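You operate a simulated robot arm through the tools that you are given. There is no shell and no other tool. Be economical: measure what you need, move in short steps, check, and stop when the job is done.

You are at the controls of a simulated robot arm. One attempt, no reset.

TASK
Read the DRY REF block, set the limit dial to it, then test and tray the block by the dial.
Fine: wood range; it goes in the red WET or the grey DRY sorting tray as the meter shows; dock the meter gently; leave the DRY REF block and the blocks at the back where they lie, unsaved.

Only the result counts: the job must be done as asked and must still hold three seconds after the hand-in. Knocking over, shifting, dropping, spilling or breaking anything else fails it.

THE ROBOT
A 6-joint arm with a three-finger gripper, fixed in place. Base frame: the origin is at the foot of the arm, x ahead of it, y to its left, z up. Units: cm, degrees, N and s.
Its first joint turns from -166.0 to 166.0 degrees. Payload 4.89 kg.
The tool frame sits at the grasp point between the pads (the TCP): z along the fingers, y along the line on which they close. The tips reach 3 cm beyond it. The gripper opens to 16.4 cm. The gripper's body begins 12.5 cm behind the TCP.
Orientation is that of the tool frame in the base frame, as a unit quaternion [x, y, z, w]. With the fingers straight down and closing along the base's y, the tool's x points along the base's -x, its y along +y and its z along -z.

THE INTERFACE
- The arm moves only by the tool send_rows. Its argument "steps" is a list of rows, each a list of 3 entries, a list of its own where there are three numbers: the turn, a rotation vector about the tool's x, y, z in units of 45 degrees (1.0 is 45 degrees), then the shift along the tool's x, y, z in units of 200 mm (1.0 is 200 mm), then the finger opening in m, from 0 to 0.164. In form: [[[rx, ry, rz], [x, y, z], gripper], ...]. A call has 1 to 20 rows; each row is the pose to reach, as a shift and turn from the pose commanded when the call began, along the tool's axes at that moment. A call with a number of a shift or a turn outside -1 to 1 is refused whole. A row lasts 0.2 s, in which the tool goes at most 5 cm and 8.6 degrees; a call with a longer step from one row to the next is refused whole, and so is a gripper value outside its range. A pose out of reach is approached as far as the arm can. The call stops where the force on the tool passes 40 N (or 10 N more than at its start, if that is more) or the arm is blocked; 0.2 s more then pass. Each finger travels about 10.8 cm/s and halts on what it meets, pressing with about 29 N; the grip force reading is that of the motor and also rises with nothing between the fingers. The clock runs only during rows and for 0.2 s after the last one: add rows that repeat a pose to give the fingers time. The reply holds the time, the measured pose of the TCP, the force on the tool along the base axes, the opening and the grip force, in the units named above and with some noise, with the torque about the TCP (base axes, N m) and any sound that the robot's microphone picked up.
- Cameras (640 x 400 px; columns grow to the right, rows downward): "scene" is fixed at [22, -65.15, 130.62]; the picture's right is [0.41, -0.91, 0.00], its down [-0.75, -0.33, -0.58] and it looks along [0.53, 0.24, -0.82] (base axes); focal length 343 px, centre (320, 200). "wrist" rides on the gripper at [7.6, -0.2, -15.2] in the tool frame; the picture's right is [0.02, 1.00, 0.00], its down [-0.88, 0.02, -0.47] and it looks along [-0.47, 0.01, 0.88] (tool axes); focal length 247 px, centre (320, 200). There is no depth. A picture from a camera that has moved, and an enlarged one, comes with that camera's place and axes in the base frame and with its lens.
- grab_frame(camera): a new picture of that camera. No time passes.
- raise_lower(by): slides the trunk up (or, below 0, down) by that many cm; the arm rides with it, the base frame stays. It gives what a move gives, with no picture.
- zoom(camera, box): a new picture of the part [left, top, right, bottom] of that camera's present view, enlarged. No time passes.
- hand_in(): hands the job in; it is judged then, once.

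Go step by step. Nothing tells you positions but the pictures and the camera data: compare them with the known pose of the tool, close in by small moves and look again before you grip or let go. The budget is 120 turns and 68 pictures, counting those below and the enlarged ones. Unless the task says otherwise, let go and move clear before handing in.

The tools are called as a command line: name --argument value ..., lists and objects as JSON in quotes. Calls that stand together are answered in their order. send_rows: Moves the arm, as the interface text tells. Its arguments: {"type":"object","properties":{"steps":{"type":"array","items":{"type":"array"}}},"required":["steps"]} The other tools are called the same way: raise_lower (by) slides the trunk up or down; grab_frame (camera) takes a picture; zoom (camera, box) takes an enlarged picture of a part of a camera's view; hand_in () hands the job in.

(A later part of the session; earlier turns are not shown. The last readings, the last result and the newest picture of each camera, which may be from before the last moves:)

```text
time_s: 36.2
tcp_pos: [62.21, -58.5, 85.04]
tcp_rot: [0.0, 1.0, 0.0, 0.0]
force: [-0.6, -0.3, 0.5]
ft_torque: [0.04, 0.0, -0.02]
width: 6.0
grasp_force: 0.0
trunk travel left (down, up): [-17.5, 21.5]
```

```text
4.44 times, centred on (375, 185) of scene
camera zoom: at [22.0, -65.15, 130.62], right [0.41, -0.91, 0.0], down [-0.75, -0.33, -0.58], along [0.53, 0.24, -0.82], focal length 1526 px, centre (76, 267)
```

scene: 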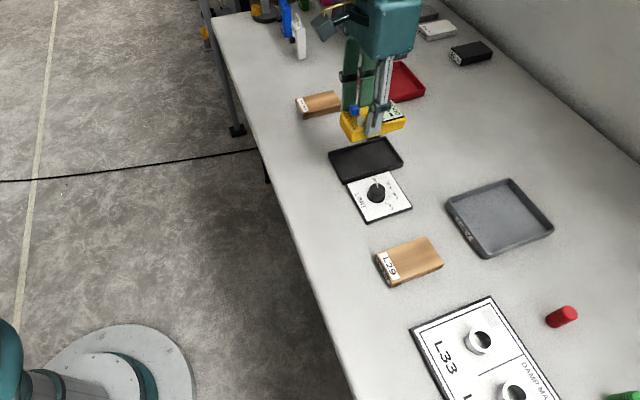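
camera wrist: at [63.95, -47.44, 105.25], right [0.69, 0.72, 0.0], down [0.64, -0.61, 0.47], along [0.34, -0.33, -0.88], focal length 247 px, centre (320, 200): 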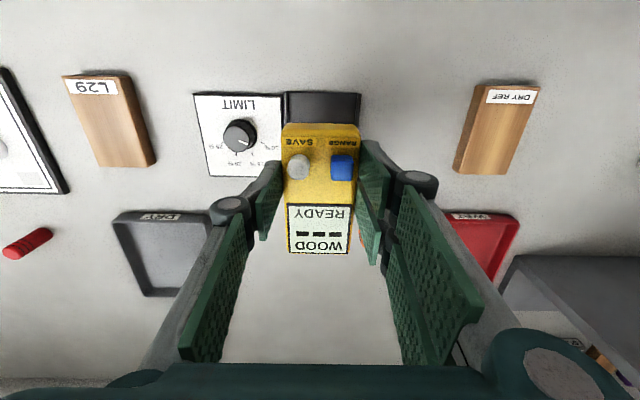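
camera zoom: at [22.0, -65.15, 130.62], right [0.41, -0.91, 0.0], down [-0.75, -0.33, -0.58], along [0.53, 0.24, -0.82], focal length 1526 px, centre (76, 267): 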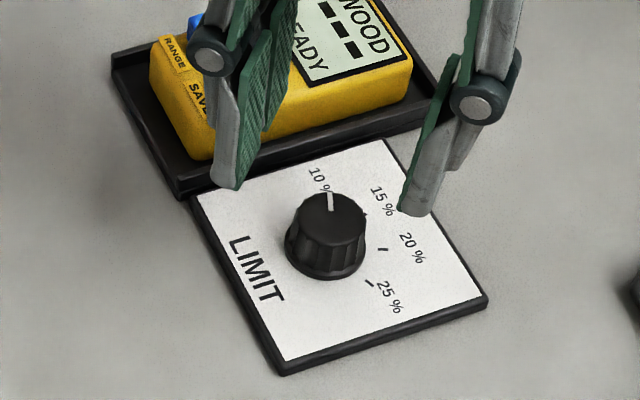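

Knob centre agrees at about (62.1, −58.8). Adjusting, descending around the knob and closing.

send_rows --steps '[[[0, 0, 0], [0.0045, -0.014, 0.05], 0.06], [[0, 0, 0], [0.0045, -0.014, 0.11], 0.06], [[0, 0, 0], [0.0045, -0.014, 0.17], 0.06], [[0, 0, 0], [0.0045, -0.014, 0.21], 0.06], [[0, 0, 0], [0.0045, -0.014, 0.222], 0.06], [[0, 0, 0], [0.0045, -0.014, 0.222], 0.052], [[0, 0, 0], [0.0045, -0.014, 0.222], 0.044], [[0, 0, 0], [0.0045, -0.014, 0.222], 0.038], [[0, 0, 0], [0.0045, -0.014, 0.222], 0.032], [[0, 0, 0], [0.0045, -0.014, 0.222], 0.026], [[0, 0, 0], [0.0045, -0.014, 0.222], 0.022]]'

zoom --camera "wrist" --box '[220, 100, 420, 240]'

```text
time_s: 38.6
tcp_pos: [62.17, -58.82, 80.55]
tcp_rot: [0.0, 1.0, 0.0, 0.0]
force: [2.3, -20.6, 2.5]
ft_torque: [-0.65, -0.07, -0.07]
width: 3.14
grasp_force: 45.3
trunk travel left (down, up): [-17.5, 21.5]
```

```text
2.86 times, centred on (320, 170) of wrist
camera zoom: at [54.53, -59.11, 95.76], right [-0.02, 1.0, 0.0], down [0.88, 0.02, 0.47], along [0.47, 0.01, -0.88], focal length 706 px, centre (320, 286)
```

zoom: 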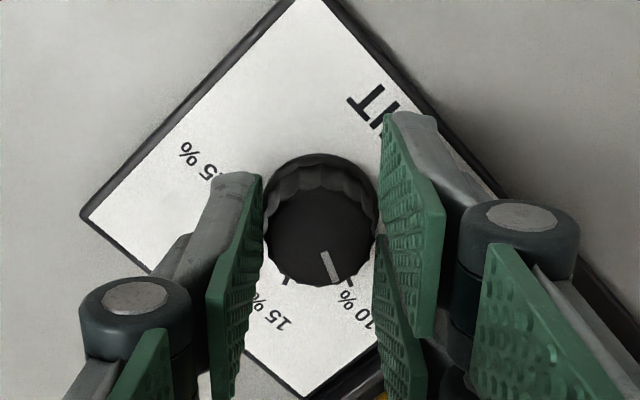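

There is a 20 N sideways force, meaning I'm slightly off-centre in y. Nudging −1 mm to relieve.

send_rows --steps '[[[0, 0, 0], [0, -0.004, 0], 0.022], [[0, 0, 0], [0, -0.006, 0], 0.022], [[0, 0, 0], [0, -0.006, 0], 0.022]]'

```text
time_s: 39.4
tcp_pos: [62.1, -58.87, 80.5]
tcp_rot: [-0.001, 1.0, 0.001, 0.001]
force: [16.4, -20.2, 23.1]
ft_torque: [-0.56, -0.55, -0.12]
width: 3.15
grasp_force: 45.3
trunk travel left (down, up): [-17.5, 21.5]
```

Forces rose instead; I'll open slightly, let things relax, and recheck the force and position.

send_rows --steps '[[[0, 0, 0], [0, 0, 0], 0.04], [[0, 0, 0], [0, 0, -0.01], 0.045], [[0, 0, 0], [0, 0, -0.01], 0.045]]'

zoom --camera "wrist" --box '[220, 100, 420, 240]'

zoom --camera "scene" --box '[310, 140, 440, 230]'

```text
time_s: 40.2
tcp_pos: [61.98, -58.89, 80.81]
tcp_rot: [-0.001, 1.0, -0.001, 0.0]
force: [-0.8, 0.5, 0.2]
ft_torque: [-0.03, 0.02, 0.01]
width: 4.51
grasp_force: 0.0
trunk travel left (down, up): [-17.5, 21.5]
```

```text
2.86 times, centred on (320, 170) of wrist
camera zoom: at [54.47, -59.1, 95.97], right [-0.02, 1.0, 0.0], down [0.88, 0.02, 0.47], along [0.47, 0.01, -0.88], focal length 706 px, centre (320, 286)
```

zoom: 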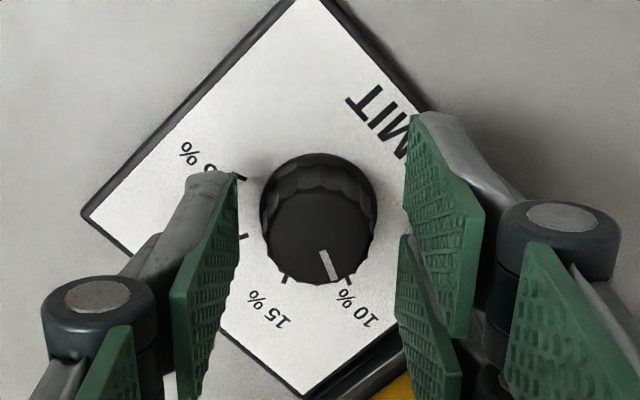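

```text
4.44 times, centred on (375, 185) of scene
camera zoom: at [22.0, -65.15, 130.62], right [0.41, -0.91, 0.0], down [-0.75, -0.33, -0.58], along [0.53, 0.24, -0.82], focal length 1526 px, centre (76, 267)
```

zoom: 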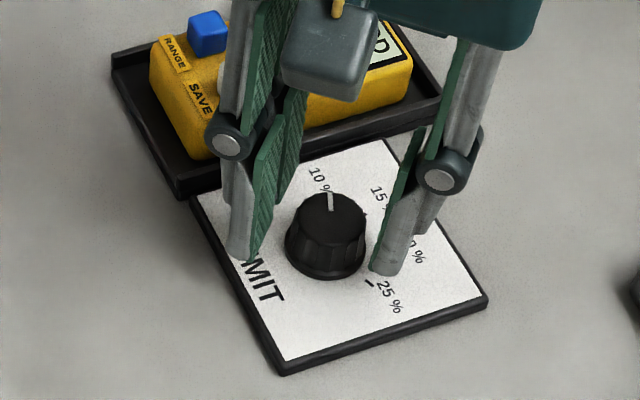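

Plate unmoved and the fingers now look symmetric about the knob. Regripping gently.

send_rows --steps '[[[0, 0, 0], [0, -0.002, 0.006], 0.042], [[0, 0, 0], [0, -0.002, 0.006], 0.038], [[0, 0, 0], [0, -0.002, 0.006], 0.035], [[0, 0, 0], [0, -0.002, 0.006], 0.033], [[0, 0, 0], [0, -0.002, 0.006], 0.031], [[0, 0, 0], [0, -0.002, 0.006], 0.029], [[0, 0, 0], [0, -0.002, 0.006], 0.028]]'

```text
time_s: 41.8
tcp_pos: [62.01, -58.8, 80.67]
tcp_rot: [0.0, 1.0, 0.0, 0.0]
force: [-1.4, 6.4, -2.7]
ft_torque: [0.16, 0.05, 0.03]
width: 3.15
grasp_force: 44.8
trunk travel left (down, up): [-17.5, 21.5]
```

Balanced grip now. Turning clockwise 45° first.

send_rows --steps '[[[0, 0, 0.12], [0, 0, 0], 0.028], [[0, 0, 0.26], [0, 0, 0], 0.028], [[0, 0, 0.41], [0, 0, 0], 0.028], [[0, 0, 0.56], [0, 0, 0], 0.028], [[0, 0, 0.71], [0, 0, 0], 0.028], [[0, 0, 0.86], [0, 0, 0], 0.028], [[0, 0, 1.0], [0, 0, 0], 0.028], [[0, 0, 1.0], [0, 0, 0], 0.028]]'

zoom --camera "wrist" --box '[220, 100, 420, 240]'

```text
time_s: 43.2
tcp_pos: [62.39, -58.7, 80.76]
tcp_rot: [0.33, 0.944, 0.001, 0.002]
force: [4.6, 10.0, 4.2]
ft_torque: [0.51, -0.27, 0.05]
width: 3.12
grasp_force: 45.1
trunk travel left (down, up): [-17.5, 21.5]
stopped in row 7: the force on the tool passed its limit at 41 N (the readings are from after the stop); the commanded pose is now the measured one
```

```text
2.86 times, centred on (320, 170) of wrist
camera zoom: at [56.28, -54.18, 95.87], right [0.61, 0.79, 0.0], down [0.7, -0.54, 0.47], along [0.38, -0.29, -0.88], focal length 706 px, centre (320, 286)
```

zoom: 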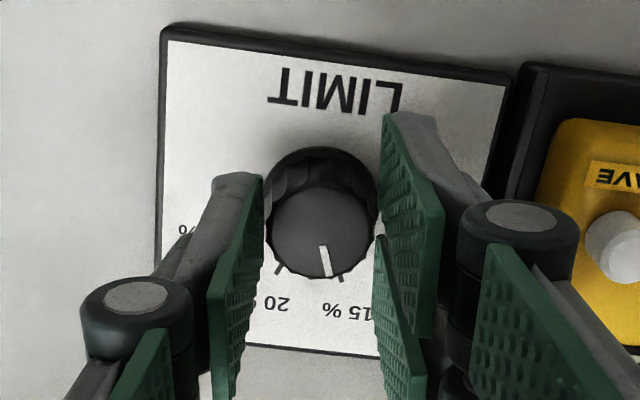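

The knob turns with the gripper (pointer near 15 %). Continuing more slowly.

send_rows --steps '[[[0, 0, 0.08], [0, 0, 0], 0.028], [[0, 0, 0.16], [0, 0, 0], 0.028], [[0, 0, 0.24], [0, 0, 0], 0.028], [[0, 0, 0.32], [0, 0, 0], 0.028], [[0, 0, 0.4], [0, 0, 0], 0.028], [[0, 0, 0.48], [0, 0, 0], 0.028], [[0, 0, 0.55], [0, 0, 0], 0.028]]'

```text
time_s: 44.8
tcp_pos: [62.45, -58.75, 80.65]
tcp_rot: [0.512, 0.859, 0.002, 0.001]
force: [2.9, 8.6, 3.6]
ft_torque: [0.36, -0.37, 0.01]
width: 3.13
grasp_force: 44.9
trunk travel left (down, up): [-17.5, 21.5]
stopped in row 7: the force on the tool passed its limit at 41 N (the readings are from after the stop); the commanded pose is now the measured one
```

send_rows --steps '[[[0, 0, 0.08], [0, 0, 0], 0.028], [[0, 0, 0.16], [0, 0, 0], 0.028], [[0, 0, 0.24], [0, 0, 0], 0.028], [[0, 0, 0.32], [0, 0, 0], 0.028], [[0, 0, 0.4], [0, 0, 0], 0.028]]'

zoom --camera "wrist" --box '[220, 100, 420, 240]'

```text
time_s: 46.0
tcp_pos: [62.54, -58.71, 80.72]
tcp_rot: [0.641, 0.768, 0.002, 0.0]
force: [20.0, 20.9, -1.2]
ft_torque: [0.35, -0.6, 0.1]
width: 3.1
grasp_force: 44.7
trunk travel left (down, up): [-17.5, 21.5]
```

```text
2.86 times, centred on (320, 170) of wrist
camera zoom: at [60.97, -51.25, 95.88], right [0.98, 0.2, 0.0], down [0.17, -0.86, 0.47], along [0.1, -0.46, -0.88], focal length 706 px, centre (320, 286)
```

zoom: 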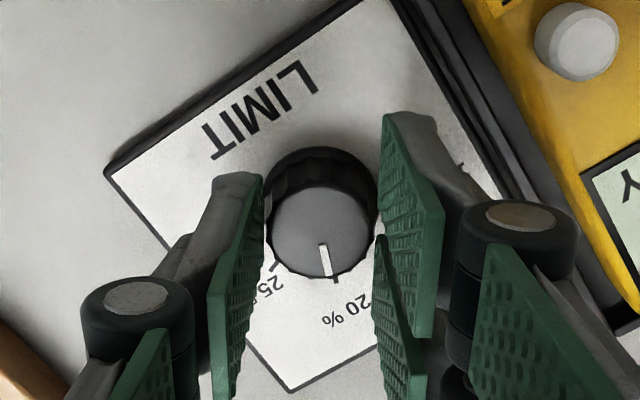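

Pointer is about 6–7° short of the 20 % tick. Turning slightly more, then releasing to look.

send_rows --steps '[[[0, 0, 0.06], [0, 0, 0], 0.028], [[0, 0, 0.11], [0, 0, 0], 0.028], [[0, 0, 0.15], [0, 0, 0], 0.028], [[0, 0, 0.15], [0, 0, 0], 0.028]]'

zoom --camera "wrist" --box '[280, 140, 360, 220]'

```text
time_s: 46.7
tcp_pos: [62.54, -58.62, 80.7]
tcp_rot: [0.675, 0.737, 0.002, 0.001]
force: [5.7, 6.7, -0.1]
ft_torque: [0.37, -0.33, 0.02]
width: 3.1
grasp_force: 45.0
trunk travel left (down, up): [-17.5, 21.5]
stopped in row 3: the force on the tool passed its limit at 40 N (the readings are from after the stop); the commanded pose is now the measured one
```

```text
5.00 times, centred on (320, 180) of wrist
camera zoom: at [61.68, -51.16, 95.89], right [0.99, 0.11, 0.01], down [0.09, -0.88, 0.47], along [0.06, -0.47, -0.88], focal length 1235 px, centre (320, 300)
```

zoom: 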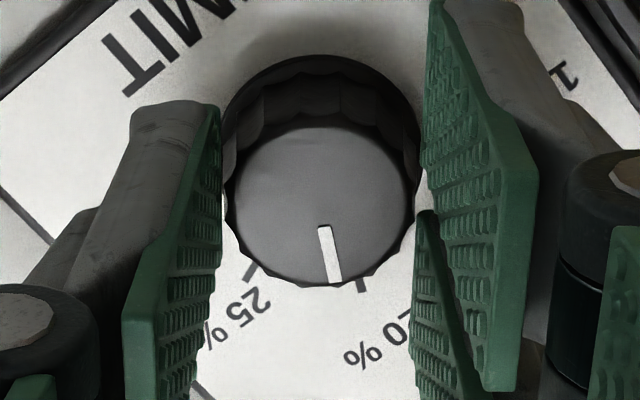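

Checking geometry: ticks move right as I turn, so the pointer has passed 20 % by about 7°. Turning back 7°, then opening to check.

send_rows --steps '[[[0, 0, -0.05], [0, 0, 0], 0.028], [[0, 0, -0.1], [0, 0, 0], 0.028], [[0, 0, -0.15], [0, 0, 0], 0.028], [[0, 0, -0.16], [0, 0, 0], 0.028]]'

zoom --camera "wrist" --box '[280, 140, 360, 220]'

```text
time_s: 47.7
tcp_pos: [62.56, -58.67, 80.76]
tcp_rot: [0.628, 0.779, 0.003, 0.001]
force: [1.9, 22.6, -11.1]
ft_torque: [0.55, -0.19, -0.01]
width: 3.13
grasp_force: 45.0
trunk travel left (down, up): [-17.5, 21.5]
```

```text
5.00 times, centred on (320, 180) of wrist
camera zoom: at [60.72, -51.34, 95.89], right [0.97, 0.23, 0.0], down [0.2, -0.86, 0.47], along [0.11, -0.46, -0.88], focal length 1235 px, centre (320, 300)
```

zoom: 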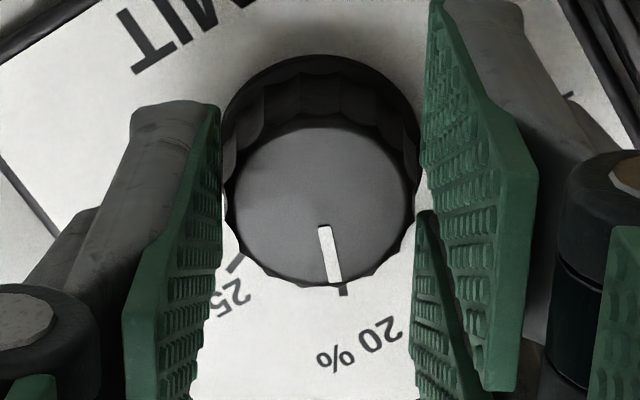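

Pointer and the 20 % tick now line up (≈23° vs 22.5°). Releasing and rising to verify.

send_rows --steps '[[[0, 0, 0], [0, 0, 0], 0.033], [[0, 0, 0], [0, 0, 0], 0.04], [[0, 0, 0], [0, 0, 0], 0.05], [[0, 0, 0], [0, 0, -0.05], 0.055], [[0, 0, 0], [0, 0, -0.15], 0.06], [[0, 0, 0], [0, 0, -0.3], 0.07], [[0, 0, 0], [0, 0, -0.45], 0.07], [[0, 0, 0], [0, 0, -0.45], 0.07]]'

zoom --camera "wrist" --box '[260, 110, 380, 200]'

zoom --camera "scene" --box '[310, 120, 470, 220]'

```text
time_s: 49.5
tcp_pos: [62.37, -58.8, 89.77]
tcp_rot: [0.629, 0.778, 0.002, 0.001]
force: [0.2, 0.4, -0.3]
ft_torque: [-0.05, -0.01, -0.01]
width: 7.02
grasp_force: 0.1
trunk travel left (down, up): [-17.5, 21.5]
```

```text
4.44 times, centred on (320, 155) of wrist
camera zoom: at [60.61, -51.47, 104.93], right [0.97, 0.23, 0.01], down [0.2, -0.86, 0.47], along [0.11, -0.46, -0.88], focal length 1098 px, centre (320, 400)
```

zoom: 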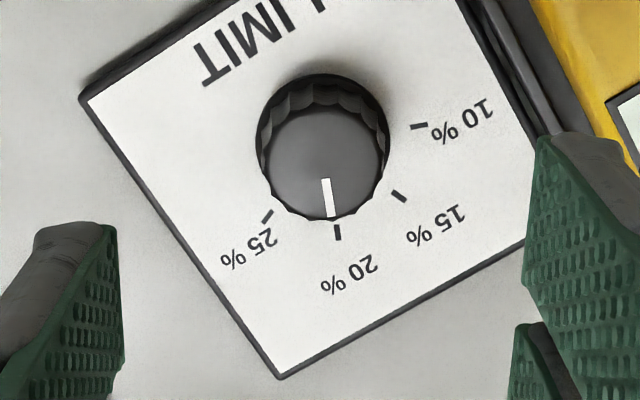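

```text
4.00 times, centred on (390, 170) of scene
camera zoom: at [22.0, -65.15, 130.62], right [0.41, -0.91, 0.0], down [-0.75, -0.33, -0.58], along [0.53, 0.24, -0.82], focal length 1373 px, centre (40, 320)
```

zoom: 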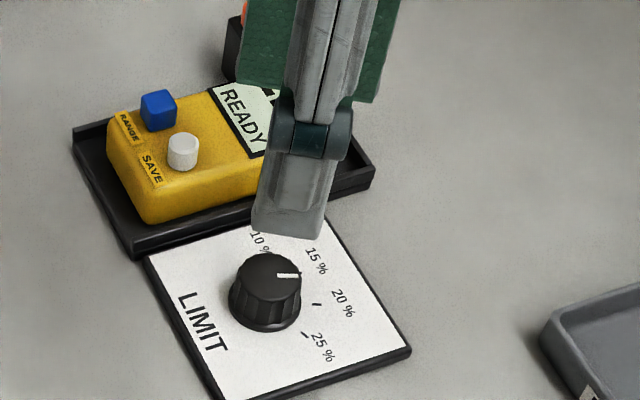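

The dial is set at 20 %. Now I'll return to the meter: rotate back and hover over it.

send_rows --steps '[[[0, 0, -0.15], [0.05, 0.09, 0], 0.074], [[0, 0, -0.3], [0.1, 0.17, 0], 0.074], [[0, 0, -0.45], [0.15, 0.26, 0], 0.074], [[0, 0, -0.6], [0.2, 0.35, 0], 0.074], [[0, 0, -0.73], [0.2327, 0.4078, 0.05], 0.074], [[0, 0, -0.73], [0.2327, 0.4078, 0.16], 0.074], [[0, 0, -0.73], [0.2327, 0.4078, 0.27], 0.074], [[0, 0, -0.73], [0.2327, 0.4078, 0.27], 0.074]]'

zoom --camera "wrist" --box '[220, 80, 420, 230]'

```text
time_s: 51.3
tcp_pos: [69.42, -52.32, 84.16]
tcp_rot: [0.382, 0.924, 0.002, 0.003]
force: [0.8, -0.1, -0.1]
ft_torque: [0.0, 0.01, 0.0]
width: 7.39
grasp_force: 0.1
trunk travel left (down, up): [-17.5, 21.5]
```

```text
2.67 times, centred on (320, 155) of wrist
camera zoom: at [63.86, -47.17, 99.38], right [0.69, 0.72, 0.0], down [0.63, -0.61, 0.47], along [0.35, -0.33, -0.88], focal length 659 px, centre (320, 320)
```

zoom: 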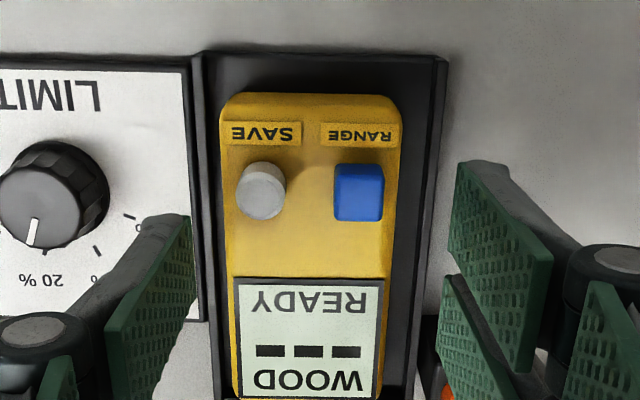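

Meter centre is at s≈11.6. Shifting slightly, descending and gripping.

send_rows --steps '[[[0, 0, 0], [-0.006, -0.02, 0.03], 0.074], [[0, 0, 0], [-0.006, -0.02, 0.08], 0.074], [[0, 0, 0], [-0.006, -0.02, 0.13], 0.074], [[0, 0, 0], [-0.006, -0.02, 0.165], 0.074], [[0, 0, 0], [-0.006, -0.02, 0.176], 0.074], [[0, 0, 0], [-0.006, -0.02, 0.176], 0.07], [[0, 0, 0], [-0.006, -0.02, 0.176], 0.066], [[0, 0, 0], [-0.006, -0.02, 0.176], 0.062], [[0, 0, 0], [-0.006, -0.02, 0.176], 0.058], [[0, 0, 0], [-0.006, -0.02, 0.176], 0.053], [[0, 0, 0], [-0.006, -0.02, 0.176], 0.045], [[0, 0, 0], [-0.006, -0.02, 0.176], 0.04], [[0, 0, 0], [-0.006, -0.02, 0.176], 0.04]]'

zoom --camera "wrist" --box '[220, 80, 420, 230]'

```text
time_s: 54.1
tcp_pos: [69.26, -52.83, 80.81]
tcp_rot: [0.383, 0.924, 0.002, 0.002]
force: [0.3, 0.2, 1.4]
ft_torque: [0.02, 0.04, 0.0]
width: 5.76
grasp_force: 28.5
trunk travel left (down, up): [-17.5, 21.5]
```

```text
2.67 times, centred on (320, 155) of wrist
camera zoom: at [63.69, -47.6, 95.94], right [0.69, 0.72, 0.0], down [0.63, -0.61, 0.47], along [0.35, -0.33, -0.88], focal length 659 px, centre (320, 320)
```

zoom: 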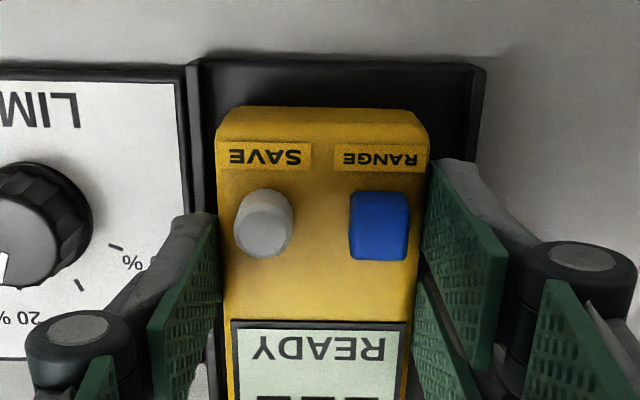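

Gripped. Lifting and carrying toward L29.

send_rows --steps '[[[0, 0, 0], [0, 0, -0.015], 0.04], [[0, 0, 0], [0, 0, -0.06], 0.04], [[0, 0, 0], [0, 0, -0.16], 0.04], [[0, 0, 0], [0, 0, -0.28], 0.04], [[0, 0, 0], [0, 0, -0.4], 0.04], [[0, 0, 0], [0, 0, -0.45], 0.04], [[0, 0, 0], [0.02, -0.1, -0.45], 0.04], [[0, 0, 0], [0.05, -0.28, -0.45], 0.04], [[0, 0, 0], [0.08, -0.46, -0.45], 0.04], [[0, 0, 0], [0.1, -0.64, -0.45], 0.04], [[0, 0, 0], [0.13, -0.82, -0.45], 0.04], [[0, 0, 0], [0.145, -0.98, -0.45], 0.04], [[0, 0, 0], [0.145, -0.98, -0.45], 0.04]]'

grab_frame --camera "wrist"

zoom --camera "scene" --box '[340, 180, 580, 330]'

```text
time_s: 56.9
tcp_pos: [53.28, -64.66, 89.85]
tcp_rot: [0.382, 0.924, 0.003, 0.002]
force: [-0.3, 0.1, -1.3]
ft_torque: [-0.01, -0.01, 0.03]
width: 5.74
grasp_force: 29.1
trunk travel left (down, up): [-17.5, 21.5]
```

```text
16 pictures are left
camera wrist: at [47.64, -59.52, 105.03], right [0.69, 0.72, 0.0], down [0.63, -0.61, 0.47], along [0.35, -0.33, -0.88], focal length 247 px, centre (320, 200)
```

wrist: 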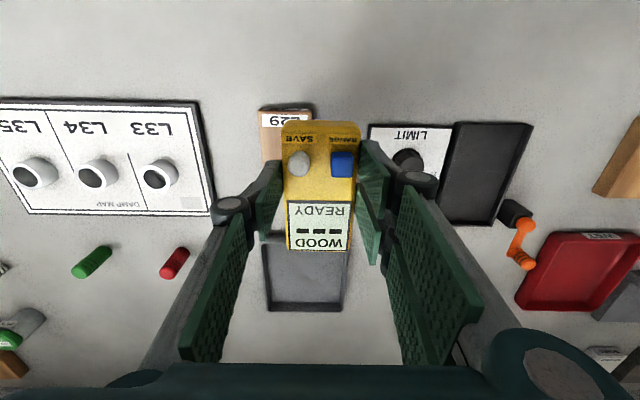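

```text
2.67 times, centred on (460, 255) of scene
camera zoom: at [22.0, -65.15, 130.62], right [0.41, -0.91, 0.0], down [-0.75, -0.33, -0.58], along [0.53, 0.24, -0.82], focal length 915 px, centre (-53, 53)
```

zoom: 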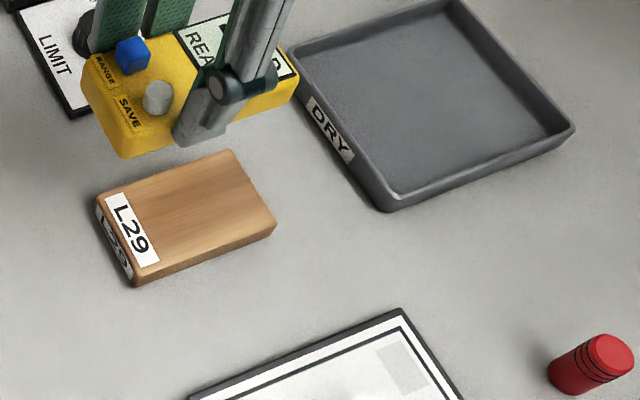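

L29's centre is at about s −12.1; I'll shift 4 cm over, then lower.

send_rows --steps '[[[0, 0, 0], [0, -0.1, 0], 0.04], [[0, 0, 0], [0, -0.2, 0.04], 0.04], [[0, 0, 0], [0, -0.2, 0.12], 0.04], [[0, 0, 0], [0, -0.2, 0.2], 0.04], [[0, 0, 0], [0, -0.2, 0.26], 0.04], [[0, 0, 0], [0, -0.2, 0.3], 0.04], [[0, 0, 0], [0, -0.2, 0.33], 0.04], [[0, 0, 0], [0, -0.2, 0.33], 0.04]]'

zoom --camera "scene" --box '[340, 200, 500, 300]'

```text
time_s: 58.7
tcp_pos: [50.58, -67.46, 83.1]
tcp_rot: [0.383, 0.924, 0.002, 0.001]
force: [-0.5, -0.2, -2.0]
ft_torque: [0.06, 0.04, -0.02]
width: 5.76
grasp_force: 28.6
trunk travel left (down, up): [-17.5, 21.5]
```

```text
4.00 times, centred on (420, 250) of scene
camera zoom: at [22.0, -65.15, 130.62], right [0.41, -0.91, 0.0], down [-0.75, -0.33, -0.58], along [0.53, 0.24, -0.82], focal length 1373 px, centre (-80, 0)
```

zoom: 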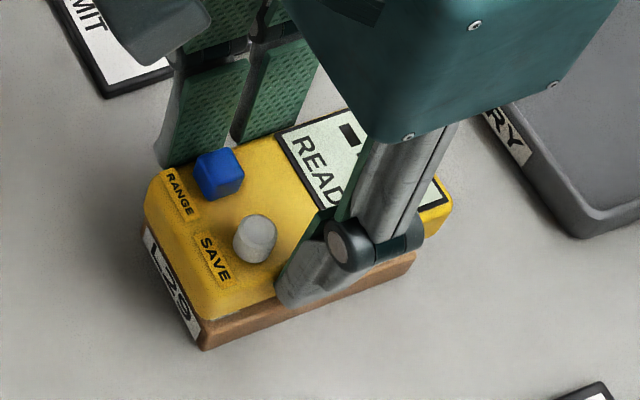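

Well over the block. Creeping to contact.

send_rows --steps '[[[0, 0, 0], [0, 0, 0.006], 0.04], [[0, 0, 0], [0, 0, 0.012], 0.04], [[0, 0, 0], [0, 0, 0.018], 0.04], [[0, 0, 0], [0, 0, 0.024], 0.04], [[0, 0, 0], [0, 0, 0.03], 0.04], [[0, 0, 0], [0, 0, 0.035], 0.04], [[0, 0, 0], [0, 0, 0.039], 0.04]]'

```text
time_s: 60.3
tcp_pos: [50.6, -67.37, 82.23]
tcp_rot: [0.382, 0.924, 0.002, 0.002]
force: [0.4, -0.2, -2.4]
ft_torque: [0.01, 0.01, -0.04]
width: 5.78
grasp_force: 29.1
trunk travel left (down, up): [-17.5, 21.5]
```

send_rows --steps '[[[0, 0, 0], [0, 0, 0.003], 0.04], [[0, 0, 0], [0, 0, 0.006], 0.04], [[0, 0, 0], [0, 0, 0.008], 0.04], [[0, 0, 0], [0, 0, 0.008], 0.04]]'

```text
time_s: 61.3
tcp_pos: [50.47, -67.45, 82.09]
tcp_rot: [0.382, 0.924, 0.002, 0.002]
force: [-0.6, 0.1, -2.5]
ft_torque: [-0.01, 0.02, -0.01]
width: 5.75
grasp_force: 28.2
trunk travel left (down, up): [-17.5, 21.5]
```

send_rows --steps '[[[0, 0, 0], [0, 0, 0.003], 0.04], [[0, 0, 0], [0, 0, 0.005], 0.04], [[0, 0, 0], [0, 0, 0.007], 0.04], [[0, 0, 0], [0, 0, 0.007], 0.04]]'

```text
time_s: 62.3
tcp_pos: [50.55, -67.38, 81.95]
tcp_rot: [0.383, 0.924, 0.002, 0.002]
force: [-0.2, 0.5, -2.4]
ft_torque: [0.04, 0.02, 0.0]
width: 5.79
grasp_force: 29.1
trunk travel left (down, up): [-17.5, 21.5]
```

send_rows --steps '[[[0, 0, 0], [0, 0, 0.003], 0.04], [[0, 0, 0], [0, 0, 0.005], 0.04], [[0, 0, 0], [0, 0, 0.007], 0.04], [[0, 0, 0], [0, 0, 0.007], 0.04]]'

```text
time_s: 63.3
tcp_pos: [50.6, -67.38, 82.0]
tcp_rot: [0.383, 0.924, 0.002, 0.002]
force: [1.7, -6.4, 15.7]
ft_torque: [-0.4, -0.16, -0.07]
width: 5.76
grasp_force: 29.2
trunk travel left (down, up): [-17.5, 21.5]
```

Contact. Easing off slightly and waiting for the reading.

send_rows --steps '[[[0, 0, 0], [0, 0, -0.002], 0.04], [[0, 0, 0], [0, 0, -0.002], 0.04], [[0, 0, 0], [0, 0, -0.002], 0.04], [[0, 0, 0], [0, 0, -0.002], 0.04], [[0, 0, 0], [0, 0, -0.002], 0.04]]'

zoom --camera "wrist" --box '[240, 110, 400, 270]'

```text
time_s: 64.5
tcp_pos: [50.55, -67.39, 82.02]
tcp_rot: [0.383, 0.924, 0.002, 0.002]
force: [-3.7, 0.9, 3.7]
ft_torque: [0.04, 0.06, -0.01]
width: 5.75
grasp_force: 28.9
trunk travel left (down, up): [-17.5, 21.5]
```

```text
2.50 times, centred on (320, 190) of wrist
camera zoom: at [44.97, -62.2, 97.14], right [0.69, 0.72, 0.0], down [0.63, -0.61, 0.47], along [0.35, -0.33, -0.88], focal length 617 px, centre (320, 225)
```

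zoom: 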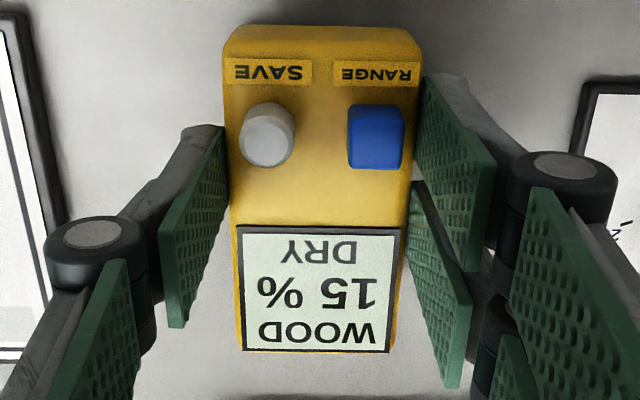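

L29 reads 15 %, DRY. I'll lift and return the meter to the dock.

send_rows --steps '[[[0, 0, 0], [0, 0, -0.02], 0.04], [[0, 0, 0], [0, 0, -0.1], 0.04], [[0, 0, 0], [0, 0, -0.22], 0.04], [[0, 0, 0], [0, 0, -0.34], 0.04], [[0, 0, 0], [0, 0, -0.4], 0.04], [[0, 0, 0], [-0.02, 0.1, -0.4], 0.04], [[0, 0, 0], [-0.05, 0.28, -0.4], 0.04], [[0, 0, 0], [-0.08, 0.46, -0.4], 0.04], [[0, 0, 0], [-0.1, 0.64, -0.4], 0.04], [[0, 0, 0], [-0.13, 0.82, -0.4], 0.04], [[0, 0, 0], [-0.1465, 0.98, -0.4], 0.04], [[0, 0, 0], [-0.1465, 0.98, -0.4], 0.04]]'

```text
time_s: 67.1
tcp_pos: [66.59, -55.54, 90.05]
tcp_rot: [0.383, 0.924, 0.002, 0.002]
force: [1.2, -1.0, -2.7]
ft_torque: [0.03, 0.05, 0.02]
width: 5.81
grasp_force: 28.9
trunk travel left (down, up): [-17.5, 21.5]
```

send_rows --steps '[[[0, 0, 0], [0, 0.1, 0], 0.04], [[0, 0, 0], [0, 0.197, 0.03], 0.04], [[0, 0, 0], [0, 0.197, 0.12], 0.04], [[0, 0, 0], [0, 0.197, 0.22], 0.04], [[0, 0, 0], [0, 0.197, 0.31], 0.04], [[0, 0, 0], [0, 0.197, 0.37], 0.04], [[0, 0, 0], [0, 0.197, 0.4], 0.04], [[0, 0, 0], [0, 0.197, 0.415], 0.04], [[0, 0, 0], [0, 0.197, 0.42], 0.04]]'

zoom --camera "wrist" --box '[220, 80, 420, 230]'

```text
time_s: 69.1
tcp_pos: [69.19, -52.84, 81.61]
tcp_rot: [0.383, 0.924, 0.003, 0.002]
force: [-0.5, -0.1, -2.8]
ft_torque: [-0.01, 0.06, -0.03]
width: 5.74
grasp_force: 29.0
trunk travel left (down, up): [-17.5, 21.5]
```

```text
2.67 times, centred on (320, 155) of wrist
camera zoom: at [63.76, -47.69, 96.79], right [0.69, 0.72, 0.0], down [0.63, -0.61, 0.47], along [0.35, -0.33, -0.88], focal length 659 px, centre (320, 320)
```

zoom: 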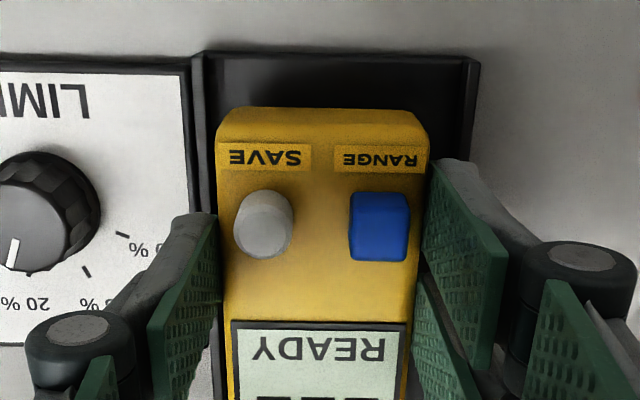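

Over the dock; nudging 2 mm and lowering slowly.

send_rows --steps '[[[0, 0, 0], [0, 0.012, 0], 0.04], [[0, 0, 0], [0, 0.012, 0.006], 0.04], [[0, 0, 0], [0, 0.012, 0.012], 0.04], [[0, 0, 0], [0, 0.012, 0.018], 0.04], [[0, 0, 0], [0, 0.012, 0.023], 0.04], [[0, 0, 0], [0, 0.012, 0.027], 0.04], [[0, 0, 0], [0, 0.012, 0.03], 0.04], [[0, 0, 0], [0, 0.012, 0.033], 0.04], [[0, 0, 0], [0, 0.012, 0.033], 0.04]]'

```text
time_s: 71.1
tcp_pos: [69.47, -52.62, 80.87]
tcp_rot: [0.383, 0.924, 0.002, 0.001]
force: [-0.3, 0.2, -2.9]
ft_torque: [0.01, 0.01, 0.02]
width: 5.78
grasp_force: 28.3
trunk travel left (down, up): [-17.5, 21.5]
```

send_rows --steps '[[[0, 0, 0], [0, 0, 0.0015], 0.04], [[0, 0, 0], [0, 0, 0.003], 0.04], [[0, 0, 0], [0, 0, 0.003], 0.04]]'

```text
time_s: 71.9
tcp_pos: [69.47, -52.72, 80.83]
tcp_rot: [0.383, 0.924, 0.003, 0.001]
force: [0.5, -0.1, -1.8]
ft_torque: [0.0, 0.04, 0.03]
width: 5.74
grasp_force: 28.6
trunk travel left (down, up): [-17.5, 21.5]
```

send_rows --steps '[[[0, 0, 0], [0, 0, 0.0015], 0.04], [[0, 0, 0], [0, 0, 0.003], 0.04], [[0, 0, 0], [0, 0, 0.003], 0.04]]'

```text
time_s: 72.7
tcp_pos: [69.61, -52.55, 80.85]
tcp_rot: [0.383, 0.924, 0.003, 0.002]
force: [0.4, -0.1, -3.1]
ft_torque: [0.02, 0.05, 0.0]
width: 5.76
grasp_force: 29.5
trunk travel left (down, up): [-17.5, 21.5]
```

send_rows --steps '[[[0, 0, 0], [0, 0, 0.002], 0.04], [[0, 0, 0], [0, 0, 0.004], 0.04], [[0, 0, 0], [0, 0, 0.004], 0.04]]'

```text
time_s: 73.5
tcp_pos: [69.37, -52.54, 80.93]
tcp_rot: [0.382, 0.924, 0.002, 0.002]
force: [0.2, -1.0, 5.6]
ft_torque: [0.18, -0.06, 0.0]
width: 5.77
grasp_force: 28.8
trunk travel left (down, up): [-17.5, 21.5]
```

Seated softly (~8 N). Releasing and retreating upward, then moving to view L29.

send_rows --steps '[[[0, 0, 0], [0, 0, 0], 0.06], [[0, 0, 0], [0, 0, 0], 0.064], [[0, 0, 0], [0, 0, 0], 0.068], [[0, 0, 0], [0, 0, 0], 0.072], [[0, 0, 0], [0, 0, -0.03], 0.072], [[0, 0, 0], [0, 0, -0.12], 0.072], [[0, 0, 0], [0, 0, -0.3], 0.072], [[0, 0, 0], [0, 0, -0.5], 0.072], [[0, 0, 0], [0.05, -0.1, -0.5], 0.072], [[0, 0, 0], [0.1, -0.3, -0.5], 0.08], [[0, 0, 0], [0.15, -0.5, -0.5], 0.09], [[0, 0, 0], [0.2, -0.7, -0.5], 0.09], [[0, 0, 0], [0.25, -0.85, -0.5], 0.09], [[0, 0, 0], [0.28, -1.0, -0.5], 0.09], [[0, 0, 0], [0.28, -1.0, -0.5], 0.09]]'

grab_frame --camera "wrist"

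zoom --camera "scene" --box '[310, 120, 470, 220]'

```text
time_s: 76.7
tcp_pos: [51.26, -62.83, 90.68]
tcp_rot: [0.383, 0.924, 0.002, 0.003]
force: [-0.3, -0.6, 0.0]
ft_torque: [-0.01, -0.03, -0.01]
width: 9.0
grasp_force: 0.0
trunk travel left (down, up): [-17.5, 21.5]
```

```text
11 pictures are left
camera wrist: at [45.67, -57.64, 105.86], right [0.69, 0.72, 0.0], down [0.63, -0.61, 0.47], along [0.35, -0.33, -0.88], focal length 247 px, centre (320, 200)
```

wrist: 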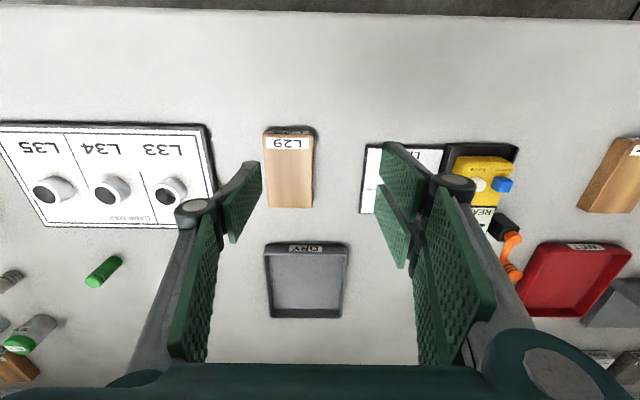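

```text
4.00 times, centred on (390, 170) of scene
camera zoom: at [22.0, -65.15, 130.62], right [0.41, -0.91, 0.0], down [-0.75, -0.33, -0.58], along [0.53, 0.24, -0.82], focal length 1373 px, centre (40, 320)
```

zoom: 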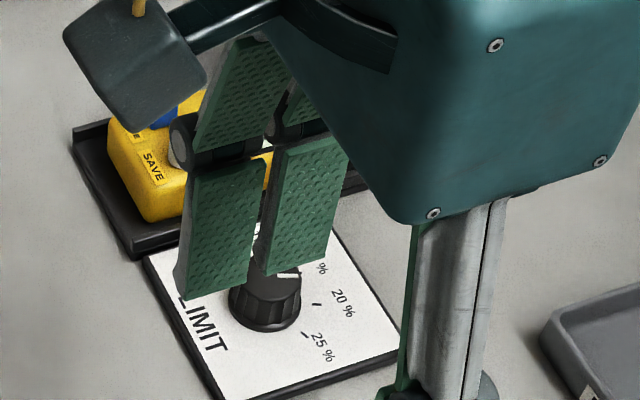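

L29 centre is at r 84.8, s −11.85; DRY tray spans r 97–111. I'll grip L29 near its robot-side end so it reaches the tray; lowering around it.

send_rows --steps '[[[0, 0, 0], [-0.025, -0.09, 0], 0.08], [[0, 0, 0], [-0.025, -0.1835, 0.05], 0.08], [[0, 0, 0], [-0.025, -0.1835, 0.15], 0.08], [[0, 0, 0], [-0.025, -0.1835, 0.27], 0.08], [[0, 0, 0], [-0.025, -0.1835, 0.37], 0.08], [[0, 0, 0], [-0.025, -0.1835, 0.45], 0.08], [[0, 0, 0], [-0.025, -0.1835, 0.5], 0.08], [[0, 0, 0], [-0.025, -0.1835, 0.515], 0.08], [[0, 0, 0], [-0.025, -0.1835, 0.515], 0.08]]'

zoom --camera "wrist" --box '[220, 60, 420, 210]'

```text
time_s: 78.7
tcp_pos: [49.15, -65.8, 80.26]
tcp_rot: [0.382, 0.924, 0.002, 0.002]
force: [-0.2, -0.3, -0.2]
ft_torque: [0.01, 0.02, 0.03]
width: 8.02
grasp_force: 0.1
trunk travel left (down, up): [-17.5, 21.5]
```

```text
2.67 times, centred on (320, 135) of wrist
camera zoom: at [43.5, -60.63, 95.48], right [0.69, 0.72, 0.0], down [0.63, -0.61, 0.47], along [0.35, -0.33, -0.88], focal length 659 px, centre (320, 373)
```

zoom: 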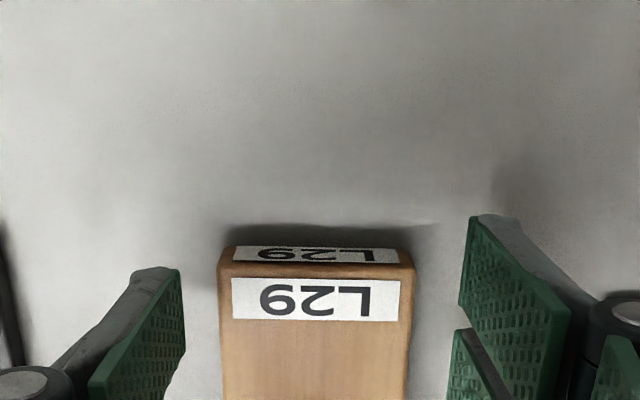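

Well placed. Lowering 5 mm more and closing.

send_rows --steps '[[[0, 0, 0], [0, -0.005, 0.008], 0.08], [[0, 0, 0], [0, -0.005, 0.016], 0.08], [[0, 0, 0], [0, -0.005, 0.024], 0.08], [[0, 0, 0], [0, -0.005, 0.024], 0.072], [[0, 0, 0], [0, -0.005, 0.024], 0.068], [[0, 0, 0], [0, -0.005, 0.024], 0.064], [[0, 0, 0], [0, -0.005, 0.024], 0.06], [[0, 0, 0], [0, -0.005, 0.024], 0.056], [[0, 0, 0], [0, -0.005, 0.024], 0.05], [[0, 0, 0], [0, -0.005, 0.024], 0.04], [[0, 0, 0], [0, -0.005, 0.024], 0.04]]'

```text
time_s: 81.1
tcp_pos: [48.96, -66.06, 79.88]
tcp_rot: [0.383, 0.924, 0.002, 0.002]
force: [-2.0, -1.1, 9.6]
ft_torque: [0.07, 0.0, -0.02]
width: 3.98
grasp_force: 0.1
trunk travel left (down, up): [-17.5, 21.5]
```

The fingers closed to 4 cm without gripping – checking what happened.

zoom --camera "scene" --box '[340, 200, 500, 300]'

```text
4.00 times, centred on (420, 250) of scene
camera zoom: at [22.0, -65.15, 130.62], right [0.41, -0.91, 0.0], down [-0.75, -0.33, -0.58], along [0.53, 0.24, -0.82], focal length 1373 px, centre (-80, 0)
```

zoom: 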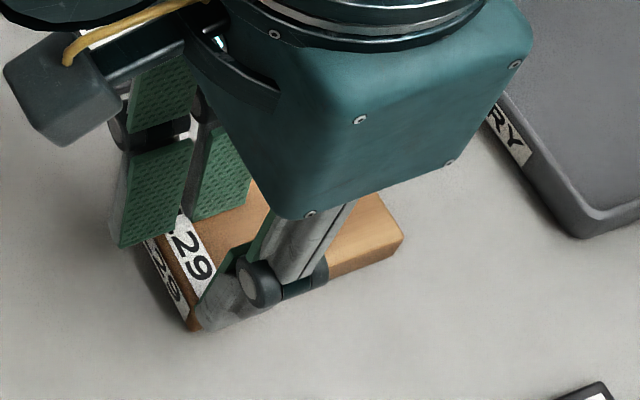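

The fingertips rode on the block's top, so the surface is ~1.3 cm lower than I assumed (block top ≈ 76.9); nothing moved. I'll lift, and test whether the arm reaches over the tray with the tool vertical.

send_rows --steps '[[[0, 0, 0], [0, 0, -0.03], 0.04], [[0, 0, 0], [0, 0, -0.15], 0.06], [[0, 0, 0], [0, 0, -0.3], 0.08], [[0, 0, 0], [-0.15, 0.05, -0.3], 0.08], [[0, 0, 0], [-0.35, 0.1, -0.3], 0.08], [[0, 0, 0], [-0.55, 0.1, -0.3], 0.08], [[0, 0, 0], [-0.75, 0.1, -0.3], 0.08], [[0, 0, 0], [-0.9, 0.1, -0.3], 0.08], [[0, 0, 0], [-1.0, 0.1, -0.3], 0.08], [[0, 0, 0], [-1.0, 0.1, -0.3], 0.08], [[0, 0, 0], [-1.0, 0.1, -0.3], 0.08]]'

```text
time_s: 83.5
tcp_pos: [64.58, -78.59, 85.76]
tcp_rot: [0.383, 0.924, 0.002, 0.002]
force: [-0.2, 0.1, -0.7]
ft_torque: [0.03, -0.02, 0.03]
width: 7.98
grasp_force: 0.2
trunk travel left (down, up): [-17.5, 21.5]
```

It reached r≈101 fine. Testing a bit further and lower, still above the tray.

send_rows --steps '[[[0, 0, 0], [-0.1, 0, 0], 0.08], [[0, 0, 0], [-0.15, 0, 0.1], 0.08], [[0, 0, 0], [-0.15, 0, 0.15], 0.08], [[0, 0, 0], [-0.15, 0, 0.15], 0.08]]'

grab_frame --camera "wrist"

```text
time_s: 84.5
tcp_pos: [66.65, -80.96, 82.98]
tcp_rot: [0.382, 0.924, 0.002, 0.002]
force: [-0.2, 0.2, 0.5]
ft_torque: [0.02, -0.04, 0.0]
width: 8.0
grasp_force: 0.1
trunk travel left (down, up): [-17.5, 21.5]
```

```text
7 pictures are left
camera wrist: at [61.17, -75.67, 98.09], right [0.69, 0.72, 0.0], down [0.63, -0.61, 0.47], along [0.35, -0.33, -0.88], focal length 247 px, centre (320, 200)
```

wrist: 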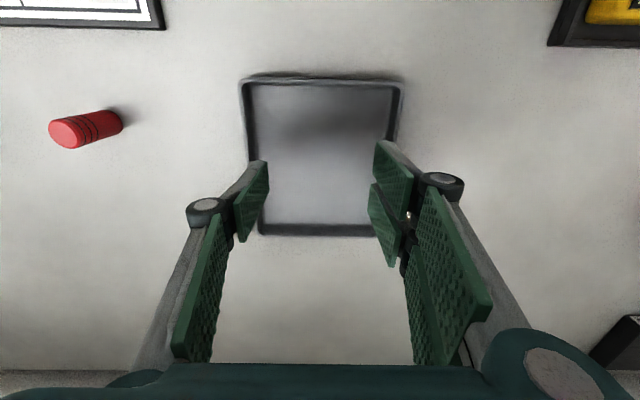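

The reach is fine (r 104.4). Tray centre: r≈105.3, s≈−10.1. Returning to L29.

send_rows --steps '[[[0, 0, 0], [0, 0, -0.1], 0.08], [[0, 0, 0], [0.1, 0, -0.17], 0.08], [[0, 0, 0], [0.3, -0.03, -0.17], 0.08], [[0, 0, 0], [0.5, -0.06, -0.17], 0.08], [[0, 0, 0], [0.7, -0.095, -0.17], 0.08], [[0, 0, 0], [0.88, -0.095, -0.17], 0.08], [[0, 0, 0], [1.0, -0.095, -0.17], 0.08], [[0, 0, 0], [1.0, -0.095, -0.17], 0.08]]'

```text
time_s: 86.3
tcp_pos: [51.24, -67.91, 86.44]
tcp_rot: [0.383, 0.924, 0.002, 0.001]
force: [-0.2, 0.7, -0.4]
ft_torque: [-0.01, 0.0, -0.01]
width: 7.99
grasp_force: 0.0
trunk travel left (down, up): [-17.5, 21.5]
```

send_rows --steps '[[[0, 0, 0], [0.0875, -0.01, 0.02], 0.08], [[0, 0, 0], [0.0875, -0.01, 0.12], 0.08], [[0, 0, 0], [0.0875, -0.01, 0.22], 0.08], [[0, 0, 0], [0.0875, -0.01, 0.3], 0.08], [[0, 0, 0], [0.0875, -0.01, 0.34], 0.08], [[0, 0, 0], [0.0875, -0.01, 0.37], 0.08], [[0, 0, 0], [0.0875, -0.01, 0.385], 0.08], [[0, 0, 0], [0.0875, -0.01, 0.395], 0.08], [[0, 0, 0], [0.0875, -0.01, 0.395], 0.08]]'

zoom --camera "wrist" --box '[220, 60, 420, 210]'

```text
time_s: 88.3
tcp_pos: [49.89, -66.89, 78.39]
tcp_rot: [0.382, 0.924, 0.002, 0.002]
force: [0.4, 0.5, 0.2]
ft_torque: [0.01, 0.02, -0.02]
width: 8.01
grasp_force: 0.2
trunk travel left (down, up): [-17.5, 21.5]
```

```text
2.67 times, centred on (320, 135) of wrist
camera zoom: at [44.26, -61.73, 93.57], right [0.69, 0.72, 0.0], down [0.63, -0.61, 0.47], along [0.35, -0.33, -0.88], focal length 659 px, centre (320, 373)
```

zoom: 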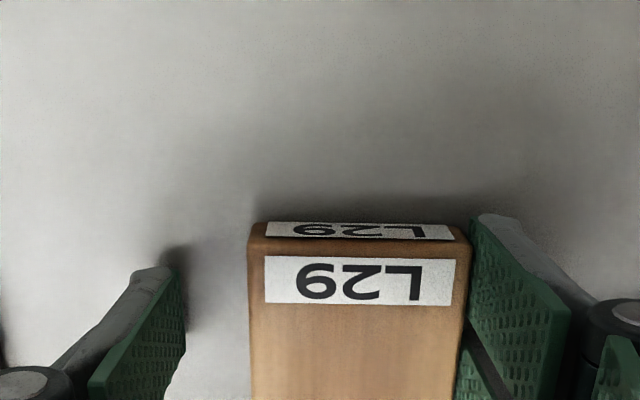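

The block sits ~0.9 cm to +s relative to the fingers; centring, then closing.

send_rows --steps '[[[0, 0, 0], [0, 0.02, 0], 0.08], [[0, 0, 0], [0, 0.043, 0], 0.08], [[0, 0, 0], [0, 0.043, 0], 0.076], [[0, 0, 0], [0, 0.043, 0], 0.072], [[0, 0, 0], [0, 0.043, 0], 0.068], [[0, 0, 0], [0, 0.043, 0], 0.064], [[0, 0, 0], [0, 0.043, 0], 0.06], [[0, 0, 0], [0, 0.043, 0], 0.056], [[0, 0, 0], [0, 0.043, 0], 0.05], [[0, 0, 0], [0, 0.043, 0], 0.045], [[0, 0, 0], [0, 0.043, 0], 0.045]]'

```text
time_s: 90.7
tcp_pos: [50.47, -66.37, 78.39]
tcp_rot: [0.383, 0.924, 0.002, 0.002]
force: [0.1, -0.4, 0.8]
ft_torque: [-0.04, 0.02, 0.03]
width: 5.94
grasp_force: 29.1
trunk travel left (down, up): [-17.5, 21.5]
```

Gripped (5.9 cm). Lifting and carrying over the DRY tray.

send_rows --steps '[[[0, 0, 0], [0, 0, -0.03], 0.045], [[0, 0, 0], [0, 0, -0.12], 0.045], [[0, 0, 0], [0, 0, -0.24], 0.045], [[0, 0, 0], [0, 0, -0.33], 0.045], [[0, 0, 0], [-0.15, 0.02, -0.33], 0.045], [[0, 0, 0], [-0.33, 0.04, -0.33], 0.045], [[0, 0, 0], [-0.51, 0.057, -0.33], 0.045], [[0, 0, 0], [-0.69, 0.057, -0.33], 0.045], [[0, 0, 0], [-0.87, 0.057, -0.33], 0.045], [[0, 0, 0], [-0.985, 0.057, -0.33], 0.045], [[0, 0, 0], [-0.985, 0.057, -0.33], 0.045]]'

grab_frame --camera "wrist"

```text
time_s: 93.1
tcp_pos: [65.03, -79.34, 84.94]
tcp_rot: [0.382, 0.924, 0.002, 0.001]
force: [-0.3, -0.4, -1.0]
ft_torque: [0.01, 0.03, 0.0]
width: 5.92
grasp_force: 28.7
trunk travel left (down, up): [-17.5, 21.5]
```

```text
5 pictures are left
camera wrist: at [59.53, -74.25, 100.2], right [0.69, 0.72, 0.0], down [0.63, -0.61, 0.47], along [0.35, -0.33, -0.88], focal length 247 px, centre (320, 200)
```

wrist: 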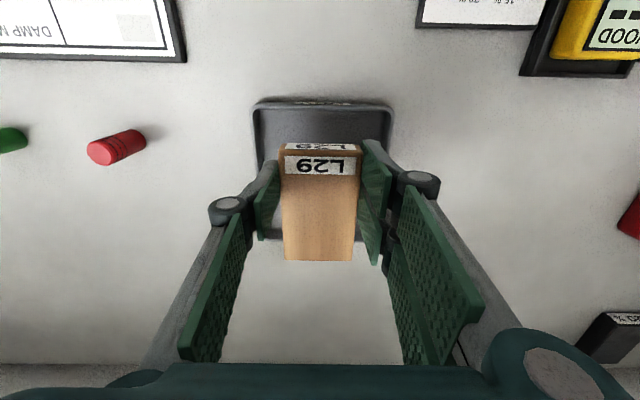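

Block is centred over the tray. Lowering.

send_rows --steps '[[[0, 0, 0], [-0.01, 0, 0.06], 0.045], [[0, 0, 0], [-0.02, 0, 0.14], 0.045], [[0, 0, 0], [-0.02, 0, 0.2], 0.045], [[0, 0, 0], [-0.02, 0, 0.24], 0.045], [[0, 0, 0], [-0.02, 0, 0.26], 0.045], [[0, 0, 0], [-0.02, 0, 0.27], 0.045]]'

zoom --camera "wrist" --box '[200, 50, 440, 270]'

```text
time_s: 94.5
tcp_pos: [65.41, -79.74, 79.7]
tcp_rot: [0.382, 0.924, 0.002, 0.002]
force: [-0.2, 0.2, -1.4]
ft_torque: [-0.01, 0.03, 0.0]
width: 5.94
grasp_force: 29.2
trunk travel left (down, up): [-17.5, 21.5]
```

```text
1.82 times, centred on (320, 160) of wrist
camera zoom: at [59.85, -74.53, 94.85], right [0.69, 0.72, 0.0], down [0.63, -0.61, 0.47], along [0.35, -0.33, -0.88], focal length 449 px, centre (320, 273)
```

zoom: 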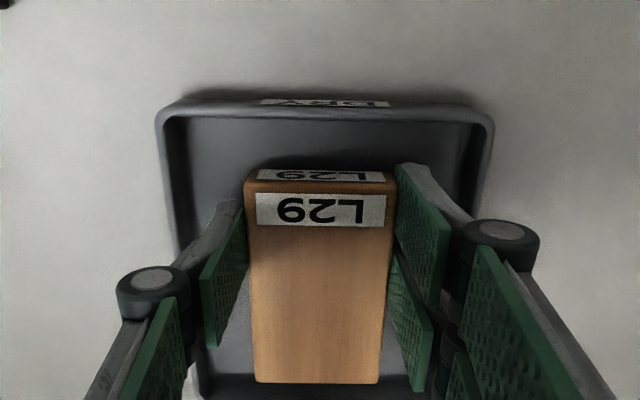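

Block is inside the rims with ~1.8 cm margin at both ends. Creeping down to the floor.

send_rows --steps '[[[0, 0, 0], [0, 0, 0.005], 0.045], [[0, 0, 0], [0, 0, 0.01], 0.045], [[0, 0, 0], [0, 0, 0.015], 0.045], [[0, 0, 0], [0, 0, 0.02], 0.045], [[0, 0, 0], [0, 0, 0.024], 0.045]]'

```text
time_s: 95.7
tcp_pos: [65.43, -79.75, 79.09]
tcp_rot: [0.382, 0.924, 0.002, 0.002]
force: [1.3, 0.1, -1.2]
ft_torque: [0.02, 0.03, 0.03]
width: 5.93
grasp_force: 28.6
trunk travel left (down, up): [-17.5, 21.5]
```

send_rows --steps '[[[0, 0, 0], [0, 0, 0.003], 0.045], [[0, 0, 0], [0, 0, 0.006], 0.045], [[0, 0, 0], [0, 0, 0.009], 0.045], [[0, 0, 0], [0, 0, 0.009], 0.045]]'

```text
time_s: 96.7
tcp_pos: [65.49, -79.71, 78.92]
tcp_rot: [0.383, 0.924, 0.002, 0.001]
force: [-0.3, -0.6, -1.0]
ft_torque: [-0.01, 0.04, -0.02]
width: 5.93
grasp_force: 28.5
trunk travel left (down, up): [-17.5, 21.5]
```

send_rows --steps '[[[0, 0, 0], [0, 0, 0.003], 0.045], [[0, 0, 0], [0, 0, 0.006], 0.045], [[0, 0, 0], [0, 0, 0.008], 0.045], [[0, 0, 0], [0, 0, 0.008], 0.045]]'

```text
time_s: 97.7
tcp_pos: [65.43, -79.53, 78.84]
tcp_rot: [0.383, 0.924, 0.001, 0.002]
force: [0.6, -4.0, 10.8]
ft_torque: [-0.23, -0.1, -0.03]
width: 5.93
grasp_force: 29.4
trunk travel left (down, up): [-17.5, 21.5]
```

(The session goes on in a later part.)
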